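You operate a simulated robot arm through the tools that you are given. There is no shell and no other tool. Be economical: measure what you need, move in short steps, check, and stop when the job is done.

The job below is to be done with a simulated robot arm. You get a single attempt, and the scene is never put back.

JOB
Take the orange cloth and put it on the shelf under the grey bench. Take the grey tub and put it on the shelf under the green table. Take the catch beaker and leave it on the shelf under the grey bench. Put the clear cup marked "lot rook" from the top of the grey bench in the sink basin. Put the green beaker on the shelf under the grey bench. Put the clear jug that says "raw water" from the top of the grey bench on the shelf under the green table. Do these in any order. Set down upright: catch beaker, green beaker, clear jug.

The check looks at the end state, three seconds after you hand in, the way a careful person would. Anything else that was tipped, shoved, dropped, spilled or broken makes it a failure. Flat cloth is picked up by pressing the open fingertips on it (5 to 10 N) and closing them slowly along it; thin cloth reads only 2 to 8 mm in the jaws.

ROBOT AND FRAMES
A 7-joint arm with a fingered hand on a trunk, on a base that drives. Base frame: it is fixed to the floor where the robot stands at the start and does not move with it; the origin is under the middle of the robot, x ahead of it, y to its left, z up. Units: m, degrees, N and s.
With the tool pointing down near the work surface it reaches from about 0.32 to 0.74 m from the robot's upright axis, wherever it stands. Its first joint turns from -166.0 to 166.0 degrees. Places, roughly: catch beaker [0.5, -1.5, 0.75]; clear cup [0.5, -1.5, 0.75]; clear jug [0.25, -2.25, 0.75]; green beaker [0.25, -1.75, 0.75]; grey tub (13x12x9 cm) [0.5, -1, 0.8]; orange cloth (10x7x6 cm) [0.5, 0.1, 0.9]; shelf under the green table [-1.6, -0.9, 0.3]; shelf under the grey bench [0.5, -1.9, 0.3]; sink basin [0.4, -3.1, 0.6]. Payload 4 kg.
Tool frame: the origin (TCP) lies between the finger pads and is the grasp point; the fingertips stand 0.026 m ahead of it; z points along the fingers, y is the line along which they close. The gripper opens to 0.132 m. The gripper's body begins 0.073 m behind the TCP. The gripper is a hand of 4 fingers: y runs from the thumb to the fingers, the wrist lies at [0, 0, -0.239] in the tool frame.
Orientation is that of the tool frame in the base frame, as a unit quaternion [x, y, z, w]. With the fingers straight down and closing along the base's y, the tool's x points along the base's -x, its y along +y and its z along -z.

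CONTROLS
- The arm moves only by the tool jog_arm. Its argument "series" is a list of rows, each a list of 6 numbers: the turn, a rotation vector about the base's x, y, z in units of 4 degrees (1.0 is 4 degrees), then the shift along the base's x, y, z in units of 40 mm (1.0 is 40 mm). In form: [[ax, ay, az, x, y, z], ...]. A call has 1 to 8 rows; each row shifts and turns the commanded pose from where the row before left it. A call with a number of a shift or a turn outside -1 to 1 is refused whole. Each row takes 0.2 s and may step no farther than 0.05 m and 8.6 degrees from the row before; otherwise, the whole call is refused. Where a pose cannot be reached the arm comes as near as it can. A force on the tool above 40 N (or 10 N above the force at the start of the call, whichever is more), or a blocked arm, ends the call early, and 0.2 s more pass. In this call time passes only in rows, and 0.2 s behind the last. The reply holds the time, the measured pose of the TCP, the force on the tool along the base axes, the opening and the grip force, in the units named above and with some noise, with the torque about the TCP (base axes, N m) and any sound that the robot's microphone picked up.
- Cameras (640 x 400 px; columns grow to the right, rows downward): "scene" is now at [0.0039, 0.1012, 1.4553]; the picture's right is [-0.63, -0.78, 0.00], its down [-0.54, 0.43, -0.72] and it looks along [0.56, -0.45, -0.69] (base axes); focal length 296 px, centre (320, 200). "wrist" rides on the gripper at [0.068, 0.002, -0.097] in the tool frame; the picture's right is [-0.03, 1.00, 0.00], its down [-0.82, -0.02, -0.58] and it looks along [-0.58, -0.01, 0.82] (tool axes); focal length 270 px, centre (320, 200). There is no depth. A picture from a camera that has moved, and an enlarged one, comes with that camera's place and axes in the base frame and with its lens.
- grab_frame(camera): a new picture of that camera. It takes no simulated time.
- lift_body(by): slides the trunk up (or, below 0, down) by that many m; the arm and the scene camera ride with it, the base frame stays. It gives what a move gives, with no picture.
- roll_base(legs): drives the robot by 1 to 6 legs, each [ahead, turn to the left] in m and degrees, along the robot's own axes; the way and the turn of a leg run together, so that a leg with both is an arc; at most 1.5 m and 180 degrees a leg. The arm and the cameras ride along, it lands a little off, and it stops where it bumps. It gives what a move gives.
- finger_targets(finger1, finger2, finger3, thumb_bend): sets how far each is bent, from 0 (flat) to 1 (curled in); at 0.3 the hand is open as for a grip, at 0.7 the pads meet at the TCP. One left out holds its place. A second passes; each finger stops where it meets its share of the squeeze, and holds until it gets a number again. It is the only way to open and close the hand. It gives what a move gives, with no picture; readings hold the bend of each and the force on the fingers (four entries, about 0 where the hand has none), thumb and palm.
- aim_head(pan, tilt): turns the head with the scene camera to pan (to the left, within 155 degrees either way) and tilt (down, from -29 to 69), counted from straight ahead of the robot. It gives what a move gives.
- enlarge(camera, box): a new picture of the part [left, top, right, bottom] of that camera's present view, enlarged. It takes no simulated time.
- job_done(): hands the job in; it is judged then, once.

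Work in short steps. Places have to be worked out from the pictures, the camera data and where the tool is seen: move nearer, look again, correct. Check each grasp and each placing, and mend what went wrong. You have 186 turns and 164 pictures in all, those below and enlarged ones among them. Open the gripper and draw the arm clear of the work before you hand the job in, unless the task says otherwise; then end with one line.

The tools are called by a JSON object that holds its "name" and its "arguments". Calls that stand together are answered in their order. jog_arm: Moves the arm, as the interface text tells. Its arguments: {"type":"object","properties":{"series":{"type":"array"}},"required":["series"]} The other tools are called the same way: lift_body (by) slides the trunk up or down; finger_targets (finger1, finger2, finger3, thumb_bend) moves the fingers one by one; roll_base (legs) drives the base; aim_head (pan, tilt) turns the head that bears the scene camera; grab_frame (camera) takes a picture; enlarge (camera, box) takes an enlarged picture of a part of a camera's view; job_done () hands the job in.

At the start:

```text
time_s: 0.0
position: [0.1969, -0.3638, 1.1744]
ee_rot: [0.0, 1.0, -0.001, 0.001]
ft_force: [0.3, 0.2, -0.7]
wrist_torque: [0.0, 0.0, -0.03]
gripper_width: 0.1319
grasp_force: 0.1
shape: jaw
bend: [0.3, 0.3, 0.3, 0.3]
finger forces: [0.0, 0.0, 0.1, 0.0, 0.0, 0.1]
trunk travel left (down, up): [-0.425, 0.165]
robot x, y, heading: [-0.0008, 0.0031, 0.0]
head pan, tilt: [-38.9, 43.6]
```

scene: 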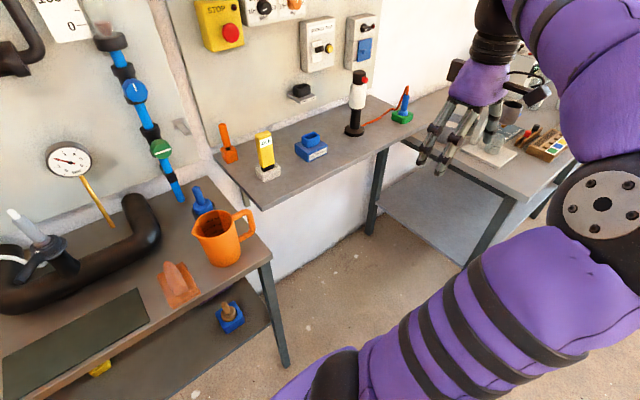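
wrist: 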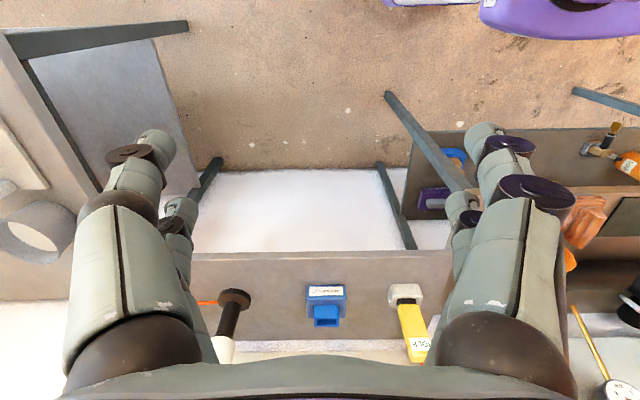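

The cloth looks to be on the table ahead (orange lump near the orange jug). I first look around with the head.

{"name": "aim_head", "arguments": {"pan": 10, "tilt": 45}}

{"name": "grab_frame", "arguments": {"camera": "scene"}}

{"name": "aim_head", "arguments": {"pan": -80, "tilt": 25}}

{"name": "grab_frame", "arguments": {"camera": "scene"}}

{"name": "aim_head", "arguments": {"pan": -140, "tilt": 25}}

{"name": "grab_frame", "arguments": {"camera": "scene"}}

```text
time_s: 1.2
position: [0.1974, -0.3637, 1.1745]
ee_rot: [0.0, 1.0, -0.001, 0.0]
ft_force: [-0.5, -0.3, -1.3]
wrist_torque: [0.02, 0.02, -0.01]
gripper_width: 0.1321
grasp_force: 0.0
shape: jaw
bend: [0.3, 0.3, 0.3, 0.3]
finger forces: [0.0, 0.0, 0.0, 0.1, 0.0, 0.1]
trunk travel left (down, up): [-0.425, 0.165]
robot x, y, heading: [0.0028, -0.0033, 0.1]
head pan, tilt: [10.0, 45.0]
```

```text
161 pictures are left
camera scene: at [0.0199, 0.167, 1.4533], right [0.17, -0.98, 0.0], down [-0.7, -0.12, -0.71], along [0.7, 0.12, -0.71], focal length 296 px, centre (320, 200)
```

scene: 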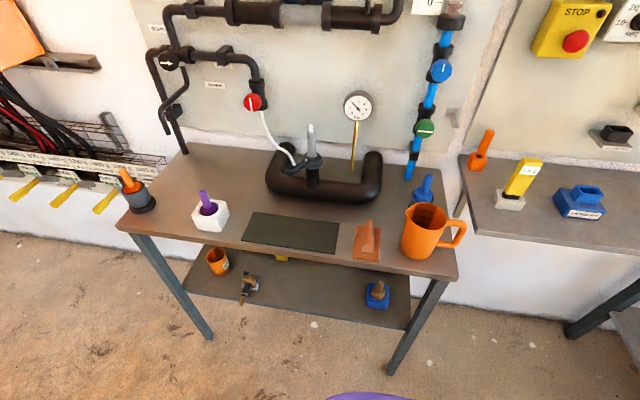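

```text
time_s: 2.8
position: [0.1974, -0.3649, 1.1739]
ee_rot: [0.0, 1.0, -0.001, 0.0]
ft_force: [0.0, -0.6, -0.8]
wrist_torque: [0.01, 0.01, -0.01]
gripper_width: 0.1316
grasp_force: 0.0
shape: jaw
bend: [0.3, 0.3, 0.3, 0.3]
finger forces: [0.0, 0.0, 0.1, 0.0, 0.0, 0.1]
trunk travel left (down, up): [-0.425, 0.165]
robot x, y, heading: [-0.0042, -0.0008, -0.1]
head pan, tilt: [-80.0, 25.0]
```

```text
160 pictures are left
camera scene: at [-0.0441, 0.0623, 1.4839], right [-0.98, -0.17, 0.0], down [-0.07, 0.42, -0.91], along [0.16, -0.89, -0.42], focal length 296 px, centre (320, 200)
```

scene: 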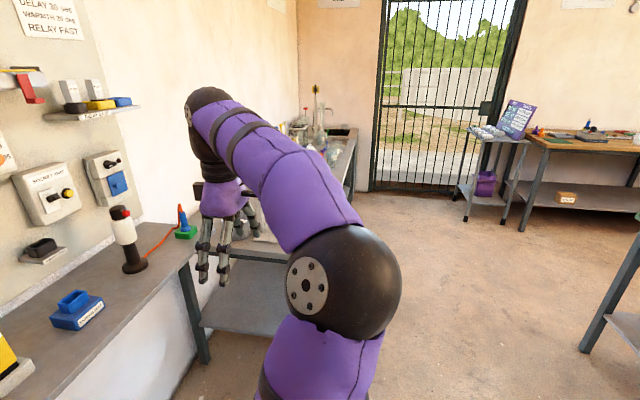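

```text
time_s: 4.1
position: [0.1965, -0.3639, 1.1745]
ee_rot: [0.0, 1.0, -0.001, 0.0]
ft_force: [0.3, 0.2, -0.5]
wrist_torque: [-0.02, 0.0, -0.03]
gripper_width: 0.1319
grasp_force: 0.1
shape: jaw
bend: [0.3, 0.3, 0.3, 0.3]
finger forces: [0.0, 0.0, 0.1, 0.1, 0.1, 0.0]
trunk travel left (down, up): [-0.425, 0.165]
robot x, y, heading: [-0.0005, -0.0023, 0.0]
head pan, tilt: [-140.0, 25.0]
```

```text
159 pictures are left
camera scene: at [-0.1307, 0.0937, 1.4839], right [-0.64, 0.77, 0.0], down [0.32, 0.27, -0.91], along [-0.69, -0.58, -0.42], focal length 296 px, centre (320, 200)
```

scene: 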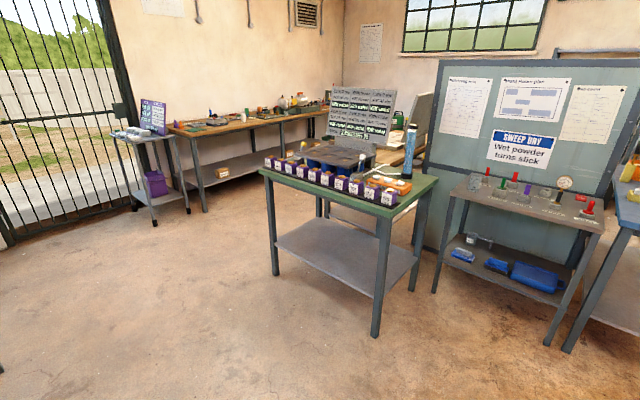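

The cloth sits at about (0.49, 0.12), with the orange jug right beside it at lower y. I move the tool up there at height to look closer.

{"name": "jog_arm", "arguments": {"series": [[0, 0, 0, 0.3, 1, 0], [0, 0, 0, 0.3, 1, 0], [0, 0, 0, 0.3, 1, 0], [0, 0, 0, 0.3, 1, 0], [0, 0, 0, 0.4, 1, 0], [0, 0, 0, 0.5, 1, 0], [0, 0, 0, 0.6, 1, 0], [0, 0, 0, 0.6, 1, 0]]}}

{"name": "jog_arm", "arguments": {"series": [[0, 0, 0, 0.6, 1, 0], [0, 0, 0, 0.6, 1, 0], [0, 0, 0, 0.6, 1, 0], [0, 0, 0, 0.7, 1, 0], [0, 0, 0, 0.3, 0, -1], [0, 0, 0, 0.2, 0, -1]]}}

{"name": "aim_head", "arguments": {"pan": 15, "tilt": 45}}

{"name": "grab_frame", "arguments": {"camera": "wrist"}}

{"name": "grab_frame", "arguments": {"camera": "scene"}}

```text
time_s: 5.9
position: [0.3286, -0.0433, 1.1743]
ee_rot: [0.001, 1.0, -0.001, 0.0]
ft_force: [-0.5, -1.1, -0.2]
wrist_torque: [-0.01, -0.01, 0.01]
gripper_width: 0.1315
grasp_force: 0.1
shape: jaw
bend: [0.3, 0.3, 0.3, 0.3]
finger forces: [0.1, 0.0, 0.1, 0.0, 0.1, 0.0]
trunk travel left (down, up): [-0.425, 0.165]
robot x, y, heading: [-0.0018, 0.0005, -0.1]
head pan, tilt: [-140.0, 25.0]
```

```text
time_s: 7.3
position: [0.4502, 0.1153, 1.0938]
ee_rot: [0.0, 1.0, -0.001, 0.0]
ft_force: [0.0, -0.4, 0.8]
wrist_torque: [0.02, -0.01, -0.02]
gripper_width: 0.1317
grasp_force: 0.1
shape: jaw
bend: [0.3, 0.3, 0.3, 0.3]
finger forces: [0.0, 0.0, 0.0, 0.0, 0.0, 0.0]
trunk travel left (down, up): [-0.425, 0.165]
robot x, y, heading: [0.0035, -0.0035, -0.2]
head pan, tilt: [-140.0, 25.0]
```

```text
time_s: 9.7
position: [0.4487, 0.1154, 1.0938]
ee_rot: [0.001, 1.0, -0.001, 0.0]
ft_force: [0.6, 0.1, 0.3]
wrist_torque: [-0.01, -0.04, -0.01]
gripper_width: 0.1319
grasp_force: 0.0
shape: jaw
bend: [0.3, 0.3, 0.3, 0.3]
finger forces: [0.0, 0.1, 0.1, 0.0, 0.1, 0.0]
trunk travel left (down, up): [-0.425, 0.165]
robot x, y, heading: [0.0039, -0.0019, -0.0]
head pan, tilt: [15.0, 45.0]
```

```text
158 pictures are left
camera wrist: at [0.3806, 0.1184, 1.1923], right [0.03, 1.0, 0.0], down [0.82, -0.02, 0.58], along [0.58, -0.02, -0.82], focal length 270 px, centre (320, 200)
```

wrist: 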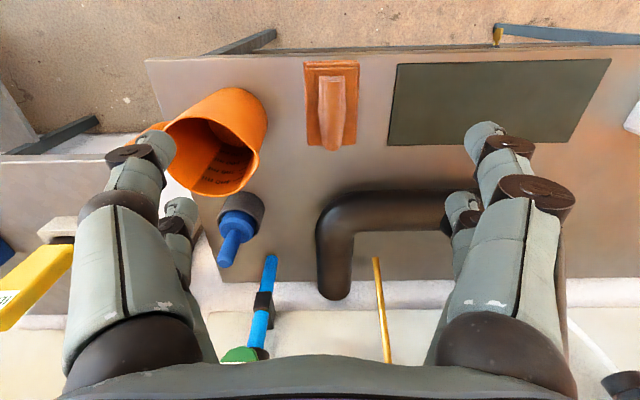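

```text
157 pictures are left
camera scene: at [0.0185, 0.1741, 1.4533], right [0.26, -0.97, 0.0], down [-0.68, -0.18, -0.71], along [0.68, 0.18, -0.71], focal length 296 px, centre (320, 200)
```

scene: 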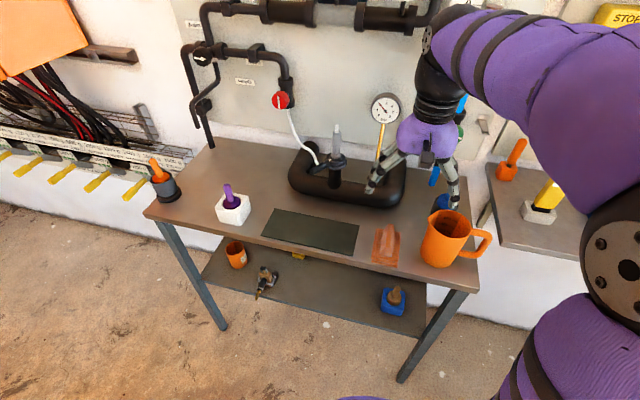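

Triangulating the two views puts the cloth at about (0.474, 0.128, 0.87). I enlarge to see its shape.

{"name": "enlarge", "arguments": {"camera": "scene", "box": [340, 200, 500, 300]}}

{"name": "enlarge", "arguments": {"camera": "wrist", "box": [260, 40, 420, 160]}}

```text
4.00 times, centred on (420, 250) of scene
camera zoom: at [0.0185, 0.1741, 1.4533], right [0.26, -0.97, 0.0], down [-0.68, -0.18, -0.71], along [0.68, 0.18, -0.71], focal length 1186 px, centre (-80, 0)
```

zoom: 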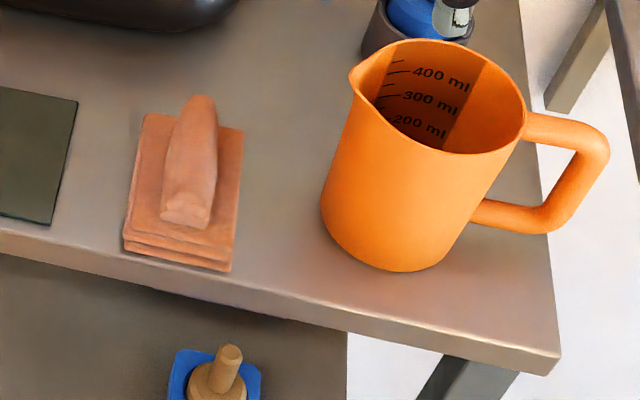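

```text
3.33 times, centred on (340, 100) of wrist
camera zoom: at [0.3806, 0.1184, 1.1923], right [0.03, 1.0, 0.0], down [0.82, -0.02, 0.58], along [0.58, -0.02, -0.82], focal length 901 px, centre (253, 533)
```

zoom: 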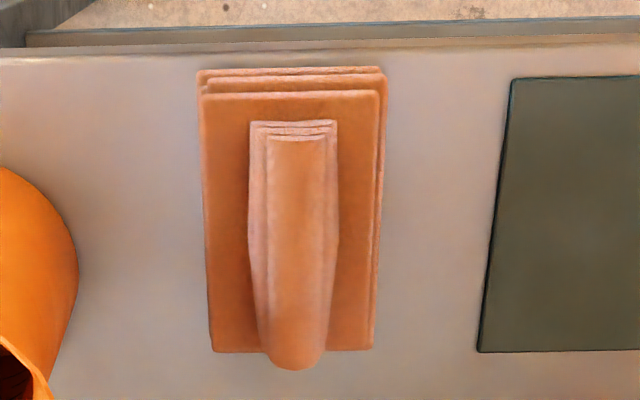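

It is a folded cloth with a raised ridge running along x, so closing along y suits it. I narrow the hand to about half, tilt it a little away from the jug, and move over the ridge.

{"name": "finger_targets", "arguments": {"finger1": 0.48, "finger2": 0.48, "finger3": 0.48, "thumb_bend": 0.48}}

{"name": "jog_arm", "arguments": {"series": [[-1, 0, 0, 0.4, 0.3, 0], [-1, 0, 0, 0.2, 0, -0.8], [-1, 0, 0, 0, 0, -0.9], [0, 0, 0, 0, 0, -0.9], [0, 0, 0, 0, 0, -0.9]]}}

{"name": "grab_frame", "arguments": {"camera": "wrist"}}

{"name": "enlarge", "arguments": {"camera": "scene", "box": [320, 160, 520, 300]}}

```text
time_s: 10.7
position: [0.4492, 0.1141, 1.0954]
ee_rot: [0.0, 1.0, -0.001, 0.0]
ft_force: [-0.7, 0.4, -0.2]
wrist_torque: [0.02, 0.01, -0.01]
gripper_width: 0.073
grasp_force: 0.0
shape: fingers
bend: [0.48, 0.48, 0.48, 0.48]
finger forces: [0.0, 0.0, 0.0, 0.1, 0.1, 0.0]
trunk travel left (down, up): [-0.425, 0.165]
robot x, y, heading: [0.0011, -0.0024, -0.3]
head pan, tilt: [15.0, 45.0]
```

```text
time_s: 11.9
position: [0.4725, 0.128, 0.9536]
ee_rot: [-0.001, 0.994, -0.105, 0.0]
ft_force: [-0.5, -0.7, 0.3]
wrist_torque: [0.02, -0.05, -0.01]
gripper_width: 0.0732
grasp_force: 0.1
shape: fingers
bend: [0.48, 0.48, 0.48, 0.48]
finger forces: [0.0, 0.0, 0.0, 0.0, 0.0, 0.1]
trunk travel left (down, up): [-0.425, 0.165]
robot x, y, heading: [-0.0019, -0.0021, -0.2]
head pan, tilt: [15.0, 45.0]
```

```text
154 pictures are left
camera wrist: at [0.4038, 0.1513, 1.0487], right [0.03, 0.98, -0.21], down [0.82, 0.1, 0.57], along [0.58, -0.19, -0.79], focal length 270 px, centre (320, 200)
```

wrist: 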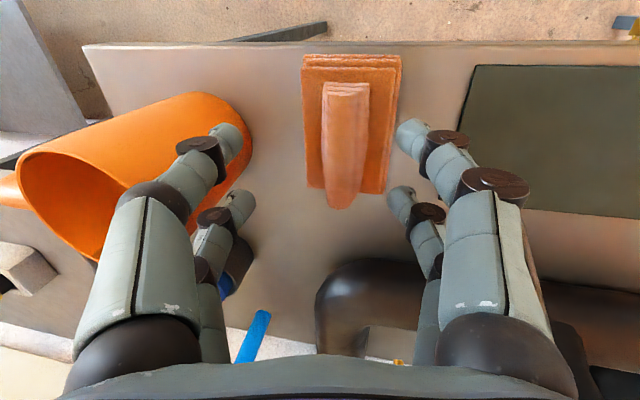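

```text
2.86 times, centred on (420, 230) of scene
camera zoom: at [0.0185, 0.1741, 1.4533], right [0.26, -0.97, 0.0], down [-0.68, -0.18, -0.71], along [0.68, 0.18, -0.71], focal length 847 px, centre (34, 114)
```

zoom: 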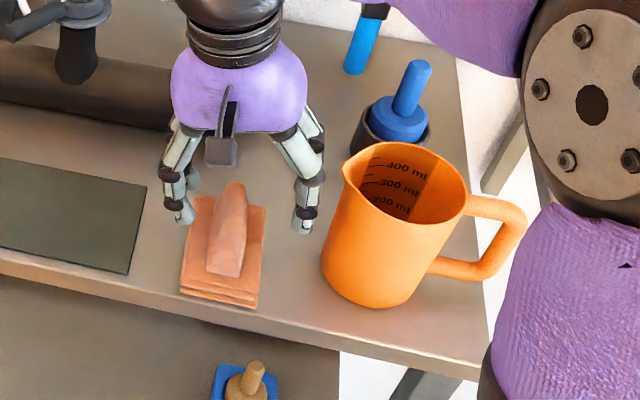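

The hand straddles the ridge, which sits near (0.467, 0.132). I shift slightly and lower to TCP z of about 0.90.

{"name": "jog_arm", "arguments": {"series": [[0, 0, 0, -0.1, 0.1, -0.45], [0, 0, 0, 0, 0.05, -0.45], [0, 0, 0, 0, 0, -0.45]]}}

{"name": "grab_frame", "arguments": {"camera": "wrist"}}

{"name": "enlarge", "arguments": {"camera": "scene", "box": [320, 160, 520, 300]}}

```text
time_s: 12.7
position: [0.4687, 0.1339, 0.9009]
ee_rot: [0.0, 0.994, -0.105, 0.001]
ft_force: [-0.2, 0.9, 0.0]
wrist_torque: [0.04, 0.0, -0.01]
gripper_width: 0.0732
grasp_force: 0.0
shape: fingers
bend: [0.48, 0.48, 0.48, 0.48]
finger forces: [0.0, 0.0, 0.0, 0.1, 0.1, 0.0]
trunk travel left (down, up): [-0.425, 0.165]
robot x, y, heading: [0.0038, -0.0009, 0.0]
head pan, tilt: [15.0, 45.0]
```

```text
152 pictures are left
camera wrist: at [0.3995, 0.1576, 0.9951], right [0.03, 0.98, -0.21], down [0.82, 0.1, 0.57], along [0.58, -0.18, -0.79], focal length 270 px, centre (320, 200)
```

wrist: 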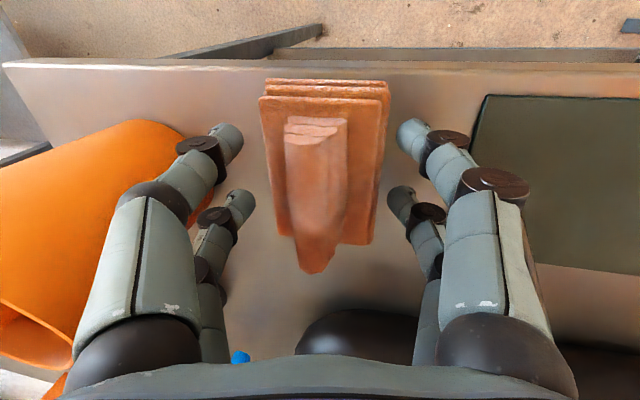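

```text
2.86 times, centred on (420, 230) of scene
camera zoom: at [0.0185, 0.1742, 1.4533], right [0.26, -0.97, 0.0], down [-0.68, -0.18, -0.71], along [0.68, 0.18, -0.71], focal length 847 px, centre (34, 114)
```

zoom: 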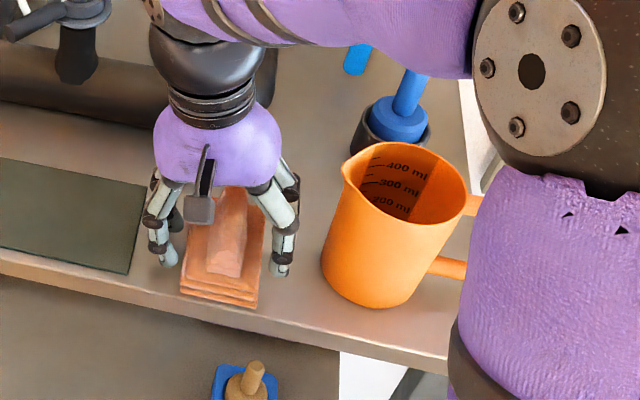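

The ridge is centred between the fingers. I go 8 mm lower and close in two stages.

{"name": "jog_arm", "arguments": {"series": [[0, 0, 0, 0, -0.1, -0.2]]}}

{"name": "finger_targets", "arguments": {"finger1": 0.58, "finger2": 0.58, "finger3": 0.58, "thumb_bend": 0.58}}

{"name": "finger_targets", "arguments": {"finger1": 0.75, "finger2": 0.75, "finger3": 0.75, "thumb_bend": 0.75}}

{"name": "grab_frame", "arguments": {"camera": "wrist"}}

```text
time_s: 13.1
position: [0.4674, 0.1304, 0.8916]
ee_rot: [-0.001, 0.994, -0.105, 0.0]
ft_force: [-0.2, 0.5, 0.6]
wrist_torque: [0.03, -0.01, -0.01]
gripper_width: 0.073
grasp_force: 0.3
shape: fingers
bend: [0.48, 0.48, 0.48, 0.48]
finger forces: [0.1, 0.1, 0.0, 0.0, 0.1, 0.2]
trunk travel left (down, up): [-0.425, 0.165]
robot x, y, heading: [0.0009, -0.0019, -0.2]
head pan, tilt: [15.0, 45.0]
```

```text
time_s: 14.1
position: [0.4693, 0.1315, 0.8937]
ee_rot: [0.0, 0.994, -0.106, 0.001]
ft_force: [0.7, 1.1, 4.1]
wrist_torque: [-0.12, 0.0, 0.02]
gripper_width: 0.0529
grasp_force: 5.5
shape: fingers
bend: [0.53, 0.53, 0.54, 0.56]
finger forces: [2.6, 2.6, 2.8, 0.1, 2.8, 0.0]
trunk travel left (down, up): [-0.425, 0.165]
robot x, y, heading: [0.004, -0.0008, -0.1]
head pan, tilt: [15.0, 45.0]
```

```text
time_s: 15.1
position: [0.4687, 0.1304, 0.8916]
ee_rot: [0.0, 0.994, -0.105, 0.001]
ft_force: [0.2, -2.9, 5.8]
wrist_torque: [-0.06, -0.03, -0.03]
gripper_width: 0.0514
grasp_force: 24.3
shape: fingers
bend: [0.51, 0.51, 0.58, 0.63]
finger forces: [10.7, 10.3, 9.0, 0.1, 18.1, 0.1]
trunk travel left (down, up): [-0.425, 0.165]
robot x, y, heading: [-0.0028, -0.0003, -0.1]
head pan, tilt: [15.0, 45.0]
```

```text
150 pictures are left
camera wrist: at [0.3995, 0.1532, 0.9881], right [0.03, 0.98, -0.21], down [0.82, 0.1, 0.57], along [0.58, -0.19, -0.79], focal length 270 px, centre (320, 200)
```

wrist: 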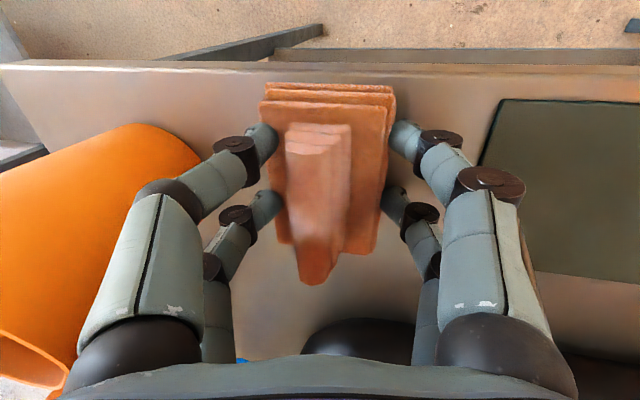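

The fingers hold the folded pad at 51 mm with 24 N. I lift slowly and check.

{"name": "jog_arm", "arguments": {"series": [[0, 0, 0, 0, 0, 0.4], [0, 0, 0, 0, 0, 0.6], [0, 0, 0, 0, 0, 0.8], [0, 0, 0, 0, 0, 1], [0, 0, 0, 0, 0, 1]]}}

{"name": "grab_frame", "arguments": {"camera": "scene"}}

```text
time_s: 16.3
position: [0.4687, 0.1297, 1.0452]
ee_rot: [0.0, 0.994, -0.106, -0.001]
ft_force: [0.1, 0.0, -0.5]
wrist_torque: [0.03, -0.01, -0.02]
gripper_width: 0.0519
grasp_force: 23.2
shape: fingers
bend: [0.5, 0.5, 0.58, 0.64]
finger forces: [11.3, 10.8, 7.9, 0.0, 16.9, 0.1]
trunk travel left (down, up): [-0.425, 0.165]
robot x, y, heading: [0.0043, -0.0007, 0.2]
head pan, tilt: [15.0, 45.0]
```

```text
149 pictures are left
camera scene: at [0.0185, 0.1742, 1.4533], right [0.26, -0.97, 0.0], down [-0.68, -0.18, -0.71], along [0.68, 0.18, -0.71], focal length 296 px, centre (320, 200)
```

scene: 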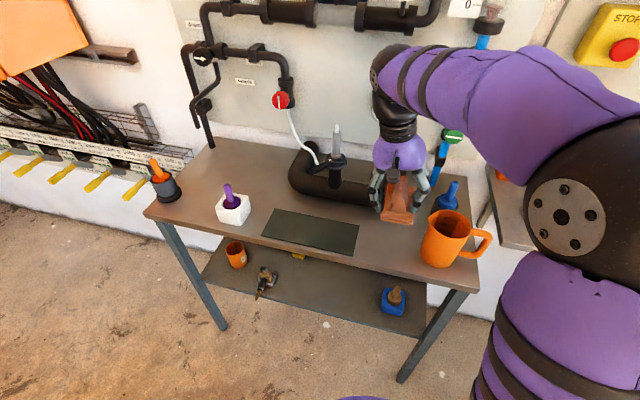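

The cloth is held. I raise and retract the arm, then back the base off and turn toward the bench, looking for a clear lane.

{"name": "jog_arm", "arguments": {"series": [[0, 0, 0, 0, 0, 1], [0, 0, 0, 0, 0, 1], [0, 0, 0, -1, -0.3, 0], [0, 0, 0, -1, -0.3, 0], [0, 0, 0, -0.8, -0.6, 0]]}}

{"name": "roll_base", "arguments": {"legs": [[-0.4, 0], [0, -90]]}}

{"name": "aim_head", "arguments": {"pan": 30, "tilt": 30}}

{"name": "grab_frame", "arguments": {"camera": "scene"}}

```text
time_s: 17.5
position: [0.3559, 0.0817, 1.1244]
ee_rot: [-0.001, 0.994, -0.106, 0.0]
ft_force: [0.1, 0.5, -1.0]
wrist_torque: [-0.05, 0.02, 0.01]
gripper_width: 0.0516
grasp_force: 23.6
shape: fingers
bend: [0.5, 0.5, 0.58, 0.64]
finger forces: [11.4, 10.8, 7.8, 0.1, 17.1, 0.0]
trunk travel left (down, up): [-0.425, 0.165]
robot x, y, heading: [-0.001, 0.0022, -0.0]
head pan, tilt: [15.0, 45.0]
```

```text
time_s: 24.3
position: [-0.3214, -0.3589, 1.1228]
ee_rot: [0.709, 0.697, -0.074, -0.075]
ft_force: [-0.6, 0.1, -0.5]
wrist_torque: [0.02, 0.0, -0.02]
gripper_width: 0.0519
grasp_force: 23.4
shape: fingers
bend: [0.5, 0.5, 0.58, 0.64]
finger forces: [11.3, 10.7, 7.5, 0.1, 17.2, 0.1]
trunk travel left (down, up): [-0.425, 0.165]
robot x, y, heading: [-0.3984, -0.0042, -91.1]
head pan, tilt: [15.0, 45.0]
```

```text
time_s: 25.1
position: [-0.3225, -0.3587, 1.1236]
ee_rot: [0.709, 0.697, -0.074, -0.075]
ft_force: [0.1, 0.4, -1.8]
wrist_torque: [-0.01, 0.0, 0.01]
gripper_width: 0.0518
grasp_force: 23.1
shape: fingers
bend: [0.5, 0.5, 0.58, 0.64]
finger forces: [11.3, 10.7, 7.5, 0.1, 17.1, 0.0]
trunk travel left (down, up): [-0.425, 0.165]
robot x, y, heading: [-0.3988, 0.001, -90.9]
head pan, tilt: [30.0, 30.0]
```

```text
148 pictures are left
camera scene: at [-0.2007, -0.022, 1.4758], right [-0.87, -0.48, 0.0], down [-0.24, 0.44, -0.87], along [0.42, -0.76, -0.5], focal length 296 px, centre (320, 200)
```

scene: 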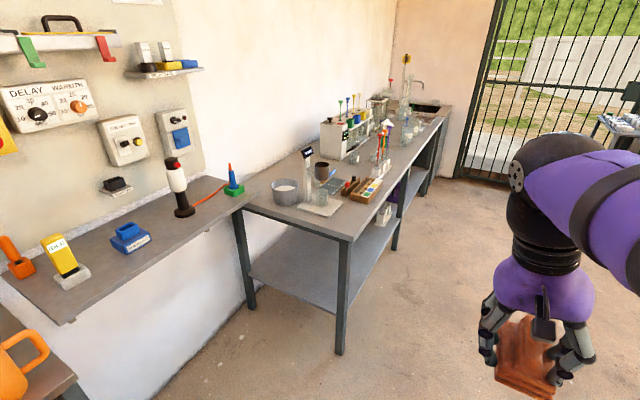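

The lane along the bench (front edge x≈0.17) is free. I drive to y≈-1.45, turn to face the bench, and look.

{"name": "roll_base", "arguments": {"legs": [[1.45, 0], [0, 91]]}}

{"name": "aim_head", "arguments": {"pan": 25, "tilt": 40}}

{"name": "grab_frame", "arguments": {"camera": "scene"}}

{"name": "aim_head", "arguments": {"pan": -35, "tilt": 40}}

{"name": "grab_frame", "arguments": {"camera": "scene"}}

```text
time_s: 36.6
position: [-0.0663, -1.39, 1.1236]
ee_rot: [0.002, 0.994, -0.105, 0.0]
ft_force: [0.2, 0.0, -0.7]
wrist_torque: [0.03, -0.01, -0.01]
gripper_width: 0.0518
grasp_force: 23.0
shape: fingers
bend: [0.5, 0.5, 0.58, 0.64]
finger forces: [11.2, 10.6, 7.2, 0.0, 17.0, 0.0]
trunk travel left (down, up): [-0.425, 0.165]
robot x, y, heading: [-0.4177, -1.4684, -0.2]
head pan, tilt: [30.0, 30.0]
```

```text
time_s: 37.3
position: [-0.0655, -1.391, 1.1246]
ee_rot: [0.003, 0.994, -0.105, 0.0]
ft_force: [-0.2, -0.4, -1.0]
wrist_torque: [0.01, 0.02, 0.0]
gripper_width: 0.0517
grasp_force: 23.4
shape: fingers
bend: [0.5, 0.5, 0.58, 0.64]
finger forces: [11.3, 10.6, 7.4, 0.0, 17.0, 0.1]
trunk travel left (down, up): [-0.425, 0.165]
robot x, y, heading: [-0.4254, -1.4743, -0.2]
head pan, tilt: [25.0, 40.0]
```

```text
147 pictures are left
camera scene: at [-0.4045, -1.281, 1.4606], right [0.42, -0.91, 0.0], down [-0.58, -0.27, -0.77], along [0.7, 0.32, -0.64], focal length 296 px, centre (320, 200)
```

scene: 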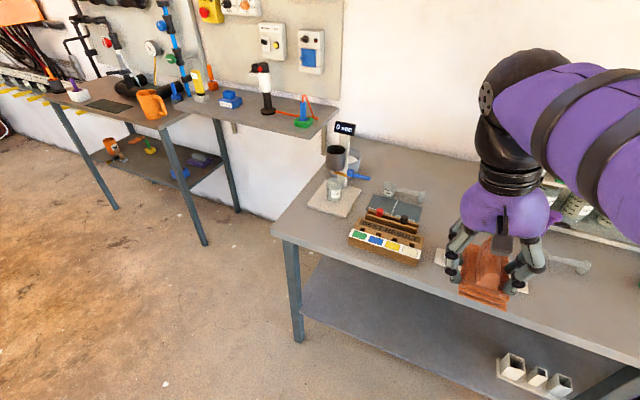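

```text
time_s: 38.6
position: [-0.0659, -1.3915, 1.1228]
ee_rot: [0.002, 0.994, -0.106, 0.0]
ft_force: [-0.2, -0.2, -0.4]
wrist_torque: [0.03, -0.02, -0.02]
gripper_width: 0.0516
grasp_force: 23.4
shape: fingers
bend: [0.5, 0.5, 0.58, 0.64]
finger forces: [11.3, 10.7, 7.3, 0.0, 17.0, 0.1]
trunk travel left (down, up): [-0.425, 0.165]
robot x, y, heading: [-0.4193, -1.4673, -0.2]
head pan, tilt: [-35.0, 40.0]
```

```text
146 pictures are left
camera scene: at [-0.4123, -1.3657, 1.4606], right [-0.58, -0.82, 0.0], down [-0.53, 0.37, -0.77], along [0.63, -0.44, -0.64], focal length 296 px, centre (320, 200)
```

scene: 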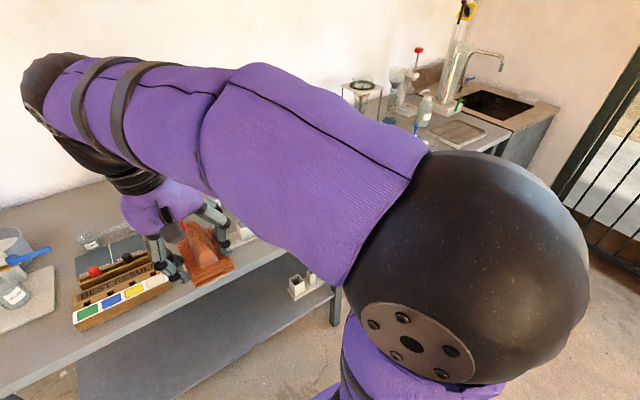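

The bench shelf's left part is empty, with its front edge at x≈0.17 and y from -0.95. I tilt the hand forward about 48 degrees, then lower the trunk to put the cloth under the bench.

{"name": "jog_arm", "arguments": {"series": [[1, -1, 0, 0, 0.3, 0], [1, -1, 0, 0, 0.3, 0], [1, -1, 0, 0, 0.3, 0], [0, -1, 0, 0, 0.3, 0], [0, -1, 0, 0, 0.3, 0], [0, -1, 0, 0, 0.3, 0], [0, -1, 0, 0, 0.3, 0], [0, -1, 0, 0, 0.3, 0]]}}

{"name": "jog_arm", "arguments": {"series": [[0, -1, 0, 0, 0.3, 0], [0, -1, 0, 0, 0.3, 0], [0, -1, 0, 0, 0.3, 0], [0, -1, 0, 0, 0.3, 0]]}}

{"name": "lift_body", "arguments": {"by": -0.42}}

{"name": "aim_head", "arguments": {"pan": 25, "tilt": 40}}

{"name": "grab_frame", "arguments": {"camera": "scene"}}

{"name": "grab_frame", "arguments": {"camera": "wrist"}}

```text
time_s: 40.4
position: [-0.0646, -1.2948, 1.1248]
ee_rot: [0.013, 0.961, 0.003, 0.275]
ft_force: [0.0, -0.8, 0.0]
wrist_torque: [-0.03, 0.04, 0.01]
gripper_width: 0.0518
grasp_force: 23.1
shape: fingers
bend: [0.5, 0.5, 0.58, 0.64]
finger forces: [11.3, 10.5, 7.2, 0.0, 17.1, 0.0]
trunk travel left (down, up): [-0.425, 0.165]
robot x, y, heading: [-0.42, -1.4697, -0.5]
head pan, tilt: [-35.0, 40.0]
```

```text
time_s: 41.4
position: [-0.0652, -1.2468, 1.1245]
ee_rot: [0.013, 0.914, 0.004, 0.406]
ft_force: [-0.1, 0.1, -1.1]
wrist_torque: [-0.02, 0.04, 0.0]
gripper_width: 0.0518
grasp_force: 22.7
shape: fingers
bend: [0.5, 0.5, 0.58, 0.64]
finger forces: [11.3, 10.6, 7.0, 0.0, 17.1, 0.0]
trunk travel left (down, up): [-0.425, 0.165]
robot x, y, heading: [-0.4221, -1.4681, -0.4]
head pan, tilt: [-35.0, 40.0]
```

```text
refused: -0.42 is not a number from -0.4 to 0.4
```

```text
time_s: 42.7
position: [-0.0661, -1.2467, 1.1247]
ee_rot: [0.013, 0.914, 0.004, 0.406]
ft_force: [0.1, 0.5, -1.1]
wrist_torque: [-0.03, 0.02, -0.02]
gripper_width: 0.0518
grasp_force: 22.3
shape: fingers
bend: [0.5, 0.5, 0.58, 0.64]
finger forces: [11.3, 10.5, 7.1, 0.0, 17.1, 0.0]
trunk travel left (down, up): [-0.425, 0.165]
robot x, y, heading: [-0.4179, -1.4674, -0.3]
head pan, tilt: [25.0, 40.0]
```

```text
145 pictures are left
camera scene: at [-0.4045, -1.2811, 1.4605], right [0.42, -0.91, 0.0], down [-0.58, -0.27, -0.77], along [0.7, 0.32, -0.64], focal length 296 px, centre (320, 200)
```

scene: 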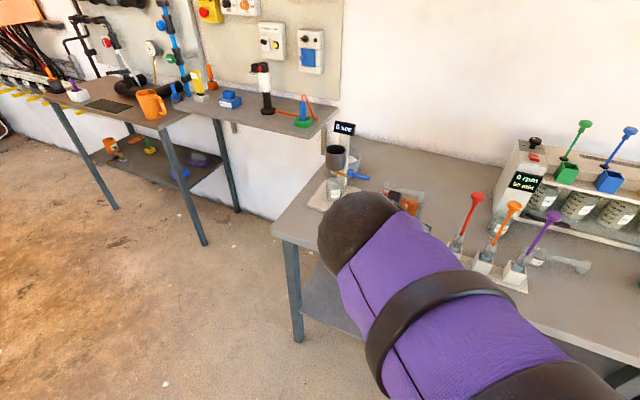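

```text
144 pictures are left
camera wrist: at [-0.1831, -1.2422, 1.1395], right [0.04, 1.0, 0.04], down [0.12, -0.04, 0.99], along [0.99, -0.03, -0.12], focal length 270 px, centre (320, 200)
```

wrist: 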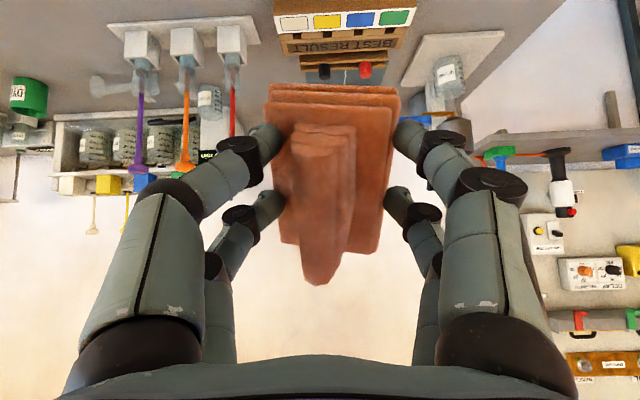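

The whole arm is behind the bench front edge, so I lower the trunk 0.40 m.

{"name": "lift_body", "arguments": {"by": -0.4}}

{"name": "jog_arm", "arguments": {"series": [[0, 0, 0, 0, 0, -1], [0, 0, 0, 0, 0, -1], [0, 0, 0, 0, 0, -1], [0, 0, 0, 0, 0, -1], [0, 0, 0, 0, 0, -1], [0, 0, 0, 0, 0, -1], [0, 0, 0, 0, 0, -1]]}}

{"name": "grab_frame", "arguments": {"camera": "scene"}}

{"name": "grab_frame", "arguments": {"camera": "wrist"}}

```text
time_s: 46.6
position: [-0.0554, -1.2464, 0.706]
ee_rot: [0.011, 0.924, 0.0, 0.381]
ft_force: [0.0, 0.2, 0.0]
wrist_torque: [0.01, 0.01, 0.02]
gripper_width: 0.0516
grasp_force: 22.3
shape: fingers
bend: [0.5, 0.5, 0.58, 0.64]
finger forces: [11.2, 10.5, 7.1, 0.0, 17.1, 0.0]
trunk travel left (down, up): [-0.025, 0.565]
robot x, y, heading: [-0.4214, -1.4705, -0.3]
head pan, tilt: [25.0, 40.0]
```

```text
time_s: 47.9
position: [-0.0812, -1.2173, 0.4932]
ee_rot: [0.055, 0.946, 0.11, 0.301]
ft_force: [0.7, -0.2, 0.0]
wrist_torque: [-0.01, 0.02, 0.03]
gripper_width: 0.0513
grasp_force: 22.6
shape: fingers
bend: [0.5, 0.49, 0.59, 0.64]
finger forces: [11.1, 10.4, 7.7, 0.0, 16.1, 0.0]
out of reach, approached as far as the arm can: row 6
trunk travel left (down, up): [-0.025, 0.565]
robot x, y, heading: [-0.4226, -1.4651, -0.1]
head pan, tilt: [25.0, 40.0]
stopped in row 6: the arm was blocked; the commanded pose is now the measured one
```

```text
143 pictures are left
camera scene: at [-0.4049, -1.2802, 1.0606], right [0.43, -0.9, 0.0], down [-0.58, -0.27, -0.77], along [0.69, 0.33, -0.64], focal length 296 px, centre (320, 200)
```

scene: 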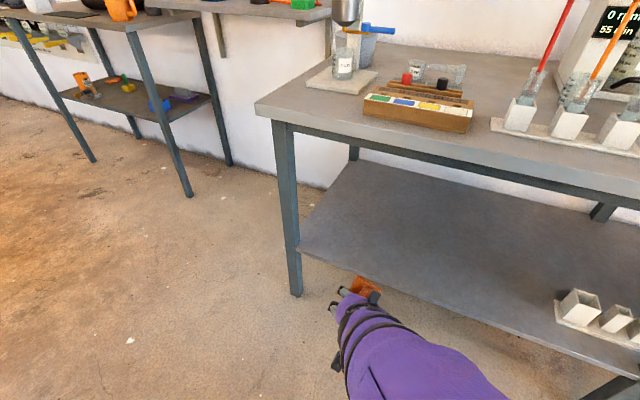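

```text
142 pictures are left
camera wrist: at [-0.1922, -1.2196, 0.5337], right [0.06, 0.96, 0.26], down [0.33, -0.26, 0.91], along [0.94, 0.03, -0.33], focal length 270 px, centre (320, 200)
```

wrist: 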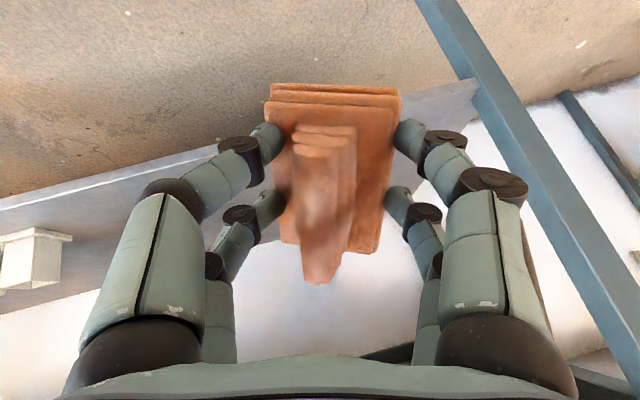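

The arm ran short of room close to the body. I move forward between shelf (z≈0.28) and bench top (z≈0.77) while restoring the orientation.

{"name": "jog_arm", "arguments": {"series": [[0, 0, 0, 1, 0, 0], [0, 0, 0, 1, 0, 0], [-0.8, -0.75, 0, 0.8, 0, 0], [-0.8, -0.75, 0, 0.8, 0, 0], [-0.8, -0.75, 0, 0.8, 0, 0], [-0.8, -0.75, 0, 0.8, 0, 0]]}}

{"name": "grab_frame", "arguments": {"camera": "scene"}}

{"name": "grab_frame", "arguments": {"camera": "wrist"}}

```text
time_s: 49.3
position: [0.1277, -1.2184, 0.4957]
ee_rot: [0.01, 0.915, 0.009, 0.403]
ft_force: [0.7, 0.6, -0.4]
wrist_torque: [0.0, 0.03, 0.02]
gripper_width: 0.042
grasp_force: 20.6
shape: fingers
bend: [0.5, 0.51, 0.57, 0.68]
finger forces: [10.1, 9.1, 8.0, 0.1, 14.8, 0.1]
trunk travel left (down, up): [-0.025, 0.565]
robot x, y, heading: [-0.4232, -1.4732, -0.3]
head pan, tilt: [25.0, 40.0]
```

```text
141 pictures are left
camera scene: at [-0.4046, -1.2811, 1.0606], right [0.42, -0.91, 0.0], down [-0.58, -0.27, -0.77], along [0.7, 0.32, -0.64], focal length 296 px, centre (320, 200)
```

scene: 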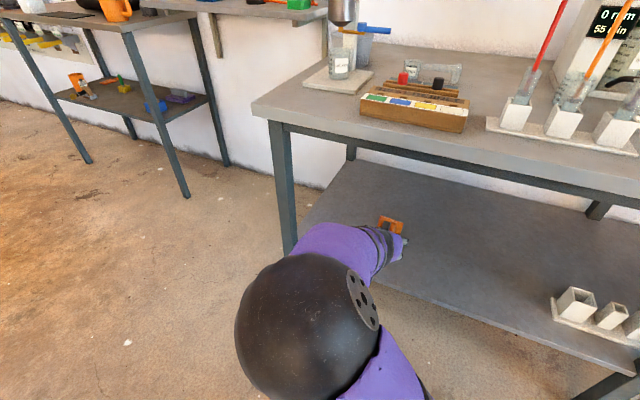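

```text
140 pictures are left
camera wrist: at [0.0088, -1.2149, 0.5105], right [0.03, 1.0, 0.04], down [0.13, -0.05, 0.99], along [0.99, -0.02, -0.13], focal length 270 px, centre (320, 200)
```

wrist: 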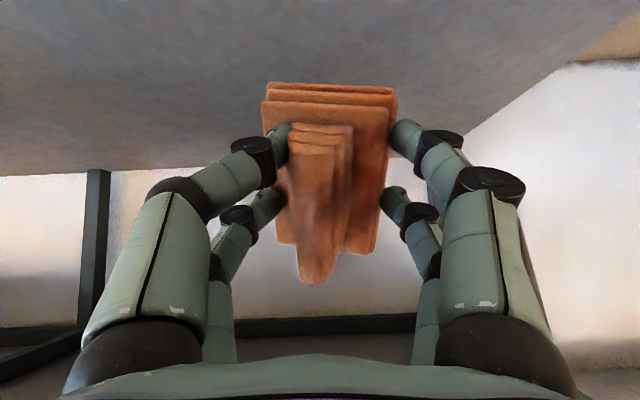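

The tool is at the shelf mouth. I lower first so the wrist clears the bench edge, then move in.

{"name": "jog_arm", "arguments": {"series": [[0, 0, 0, 0, 0, -1], [0, 0, 0, 0.4, 0, -0.8], [0, 0, 0, 1, 0, 0], [0, 0, 0, 1, 0, 0], [0, 0, 0, 1, 0, 0], [0, 0, 0, 1, 0, 0]]}}

{"name": "grab_frame", "arguments": {"camera": "scene"}}

{"name": "grab_frame", "arguments": {"camera": "wrist"}}

```text
time_s: 50.7
position: [0.2995, -1.217, 0.4211]
ee_rot: [0.01, 0.914, 0.008, 0.405]
ft_force: [0.6, 0.3, -0.8]
wrist_torque: [0.01, 0.0, 0.0]
gripper_width: 0.0418
grasp_force: 20.7
shape: fingers
bend: [0.5, 0.51, 0.57, 0.68]
finger forces: [10.1, 8.9, 8.2, 0.0, 14.0, 0.0]
out of reach, approached as far as the arm can: row 6
trunk travel left (down, up): [-0.025, 0.565]
robot x, y, heading: [-0.4214, -1.4699, -0.5]
head pan, tilt: [25.0, 40.0]
```

```text
139 pictures are left
camera scene: at [-0.4045, -1.281, 1.0605], right [0.42, -0.91, 0.0], down [-0.58, -0.27, -0.77], along [0.7, 0.32, -0.64], focal length 296 px, centre (320, 200)
```

scene: 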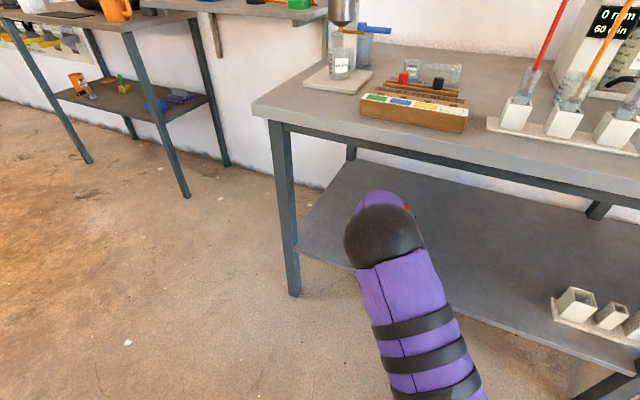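

```text
138 pictures are left
camera wrist: at [0.1813, -1.2134, 0.4364], right [0.03, 1.0, 0.04], down [0.12, -0.04, 0.99], along [0.99, -0.02, -0.12], focal length 270 px, centre (320, 200)
```

wrist: 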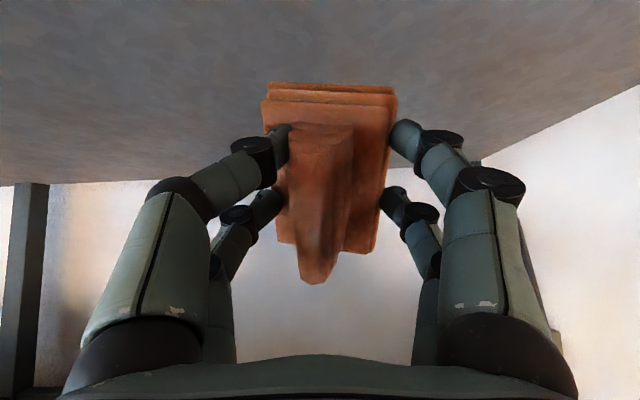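

Reach is at its limit here, so I retract a little and drive 0.12 m closer.

{"name": "jog_arm", "arguments": {"series": [[0, 0, 0, -1, 0, -0.4], [0, 0, 0, -0.8, 0, -0.2]]}}

{"name": "roll_base", "arguments": {"legs": [[0.12, 0]]}}

{"name": "grab_frame", "arguments": {"camera": "scene"}}

```text
time_s: 51.3
position: [0.2262, -1.2188, 0.398]
ee_rot: [0.011, 0.916, 0.008, 0.402]
ft_force: [-1.0, 0.1, -1.4]
wrist_torque: [0.0, 0.01, 0.01]
gripper_width: 0.042
grasp_force: 19.6
shape: fingers
bend: [0.5, 0.51, 0.57, 0.68]
finger forces: [9.8, 8.8, 7.8, 0.0, 13.7, 0.0]
trunk travel left (down, up): [-0.025, 0.565]
robot x, y, heading: [-0.4233, -1.4657, -0.5]
head pan, tilt: [25.0, 40.0]
```

```text
time_s: 52.6
position: [0.342, -1.2181, 0.3977]
ee_rot: [0.009, 0.915, 0.009, 0.402]
ft_force: [-0.5, 0.2, -0.4]
wrist_torque: [0.02, 0.0, 0.0]
gripper_width: 0.0418
grasp_force: 20.2
shape: fingers
bend: [0.5, 0.51, 0.57, 0.68]
finger forces: [9.9, 8.8, 7.9, 0.0, 13.8, 0.1]
trunk travel left (down, up): [-0.025, 0.565]
robot x, y, heading: [-0.3056, -1.4711, -0.3]
head pan, tilt: [25.0, 40.0]
```

```text
137 pictures are left
camera scene: at [-0.2879, -1.2814, 1.0605], right [0.42, -0.91, 0.0], down [-0.58, -0.27, -0.77], along [0.7, 0.32, -0.64], focal length 296 px, centre (320, 200)
```

scene: 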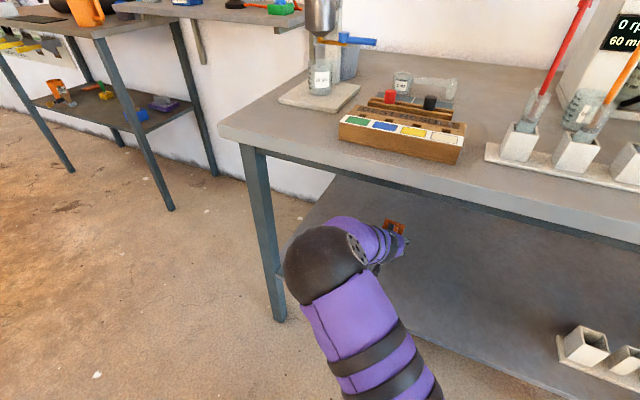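

The reach is comfortable now. I lower toward the shelf and watch the force.

{"name": "jog_arm", "arguments": {"series": [[0, 0, 0, 0, 0, -0.5], [0, 0, 0, 0, 0, -0.5], [0, 0, 0, 0, 0, -0.3], [0, 0, 0, 0, 0, -0.3]]}}

{"name": "grab_frame", "arguments": {"camera": "wrist"}}

{"name": "enlarge", "arguments": {"camera": "scene", "box": [280, 160, 480, 300]}}

```text
time_s: 53.3
position: [0.3465, -1.2187, 0.3603]
ee_rot: [0.011, 0.912, 0.01, 0.409]
ft_force: [-2.7, 0.5, 18.4]
wrist_torque: [-0.43, -0.04, -0.09]
gripper_width: 0.042
grasp_force: 29.3
shape: fingers
bend: [0.48, 0.47, 0.6, 0.71]
finger forces: [9.7, 10.4, 8.6, 0.1, 29.4, 0.1]
trunk travel left (down, up): [-0.025, 0.565]
robot x, y, heading: [-0.3045, -1.4669, -0.3]
head pan, tilt: [25.0, 40.0]
stopped in row 3: the force on the tool passed its limit at 45 N (the readings are from after the stop); the commanded pose is now the measured one
```

```text
136 pictures are left
camera wrist: at [0.2275, -1.215, 0.3742], right [0.03, 1.0, 0.05], down [0.11, -0.05, 0.99], along [0.99, -0.02, -0.11], focal length 270 px, centre (320, 200)
```

wrist: 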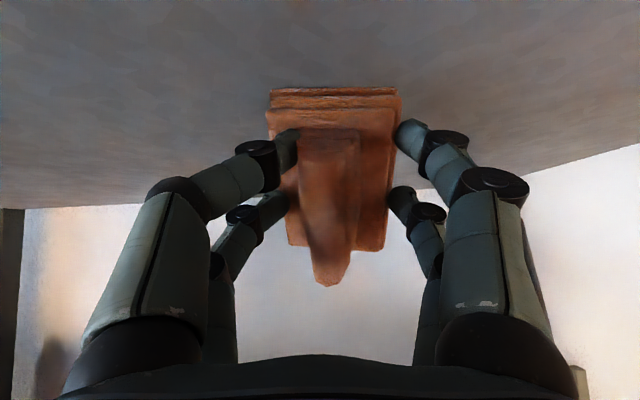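

```text
2.86 times, centred on (380, 230) of scene
camera zoom: at [-0.2895, -1.2818, 1.0608], right [0.42, -0.91, 0.0], down [-0.58, -0.27, -0.77], along [0.7, 0.32, -0.64], focal length 847 px, centre (149, 114)
```

zoom: 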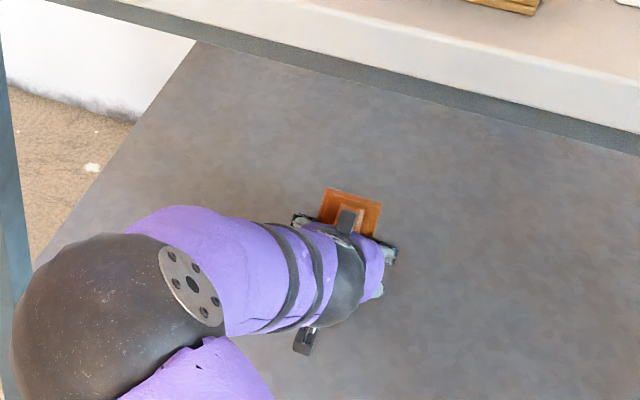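

The cloth's edge is resting on the shelf (contact at TCP z 0.36). I ease up slightly and open.

{"name": "jog_arm", "arguments": {"series": [[0, 0, 0, 0, 0, 0.08]]}}

{"name": "finger_targets", "arguments": {"finger1": 0.35, "finger2": 0.35, "finger3": 0.35, "thumb_bend": 0.4}}

{"name": "grab_frame", "arguments": {"camera": "wrist"}}

```text
time_s: 53.7
position: [0.3432, -1.2184, 0.3599]
ee_rot: [0.01, 0.914, 0.011, 0.406]
ft_force: [2.7, -0.3, 11.9]
wrist_torque: [-0.27, -0.3, 0.04]
gripper_width: 0.0416
grasp_force: 23.5
shape: fingers
bend: [0.49, 0.48, 0.6, 0.68]
finger forces: [9.1, 10.4, 9.9, 0.1, 17.8, 0.1]
trunk travel left (down, up): [-0.025, 0.565]
robot x, y, heading: [-0.3067, -1.4721, -0.1]
head pan, tilt: [25.0, 40.0]
```

```text
time_s: 54.7
position: [0.3451, -1.2179, 0.359]
ee_rot: [0.01, 0.914, 0.01, 0.406]
ft_force: [-0.5, -0.2, -0.7]
wrist_torque: [0.0, 0.02, 0.02]
gripper_width: 0.1075
grasp_force: 0.1
shape: fingers
bend: [0.35, 0.35, 0.35, 0.4]
finger forces: [0.0, 0.0, 0.1, 0.0, 0.0, 0.0]
trunk travel left (down, up): [-0.025, 0.565]
robot x, y, heading: [-0.3078, -1.4734, -0.1]
head pan, tilt: [25.0, 40.0]
```

```text
134 pictures are left
camera wrist: at [0.2263, -1.2144, 0.3744], right [0.03, 1.0, 0.04], down [0.12, -0.05, 0.99], along [0.99, -0.02, -0.12], focal length 270 px, centre (320, 200)
```

wrist: 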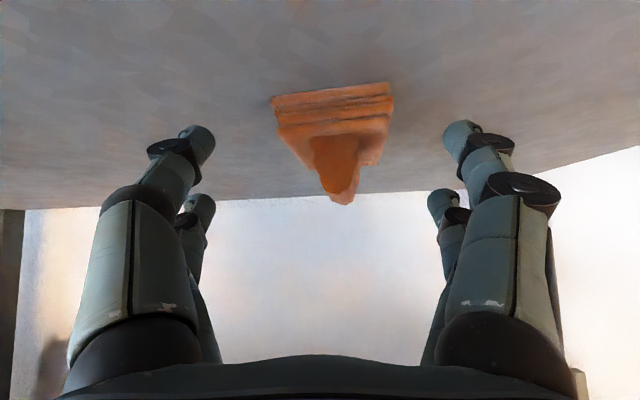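

The cloth lies flat on the shelf. I withdraw the arm, back the base off, and raise the trunk.

{"name": "jog_arm", "arguments": {"series": [[0, 0, 0, -1, 0, 0.3], [0, 0, 0, -1, 0, 0.3], [0, 0, 0, -1, 0, 0.3], [0, 0, 0, -1, 0, 0.3]]}}

{"name": "roll_base", "arguments": {"legs": [[-0.2, 0]]}}

{"name": "lift_body", "arguments": {"by": 0.4}}

{"name": "grab_frame", "arguments": {"camera": "scene"}}

```text
time_s: 55.7
position: [0.1829, -1.2204, 0.4076]
ee_rot: [0.01, 0.914, 0.01, 0.406]
ft_force: [0.0, 0.6, 0.0]
wrist_torque: [0.01, 0.0, -0.02]
gripper_width: 0.1078
grasp_force: 0.1
shape: fingers
bend: [0.35, 0.35, 0.35, 0.4]
finger forces: [0.0, 0.0, 0.0, 0.0, 0.1, 0.0]
trunk travel left (down, up): [-0.025, 0.565]
robot x, y, heading: [-0.3051, -1.4687, -0.0]
head pan, tilt: [25.0, 40.0]
```

```text
time_s: 57.3
position: [-0.0163, -1.2218, 0.4082]
ee_rot: [0.011, 0.914, 0.009, 0.406]
ft_force: [0.1, -0.6, 0.0]
wrist_torque: [0.02, 0.01, -0.01]
gripper_width: 0.1078
grasp_force: 0.0
shape: fingers
bend: [0.35, 0.35, 0.35, 0.4]
finger forces: [0.0, 0.0, 0.0, 0.1, 0.0, 0.0]
trunk travel left (down, up): [-0.025, 0.565]
robot x, y, heading: [-0.5038, -1.4679, -0.4]
head pan, tilt: [25.0, 40.0]
```

```text
time_s: 61.2
position: [-0.0155, -1.2208, 0.8078]
ee_rot: [0.011, 0.914, 0.009, 0.406]
ft_force: [0.7, -0.3, -0.2]
wrist_torque: [0.02, 0.0, 0.01]
gripper_width: 0.1075
grasp_force: 0.0
shape: fingers
bend: [0.35, 0.35, 0.35, 0.4]
finger forces: [0.0, 0.0, 0.0, 0.1, 0.1, 0.0]
trunk travel left (down, up): [-0.425, 0.165]
robot x, y, heading: [-0.5058, -1.471, -0.5]
head pan, tilt: [25.0, 40.0]
```

```text
133 pictures are left
camera scene: at [-0.4877, -1.2806, 1.4605], right [0.42, -0.91, 0.0], down [-0.58, -0.27, -0.77], along [0.7, 0.32, -0.64], focal length 296 px, centre (320, 200)
```

scene: 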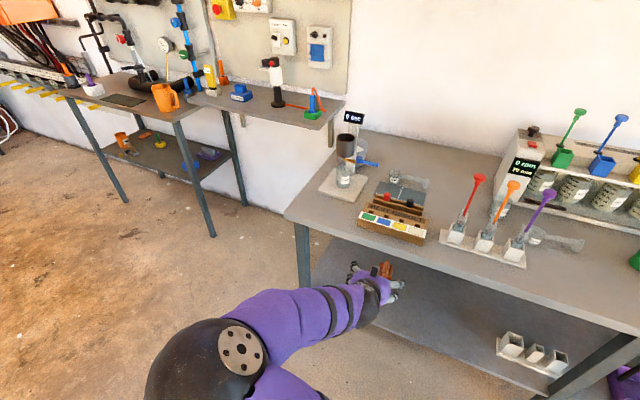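

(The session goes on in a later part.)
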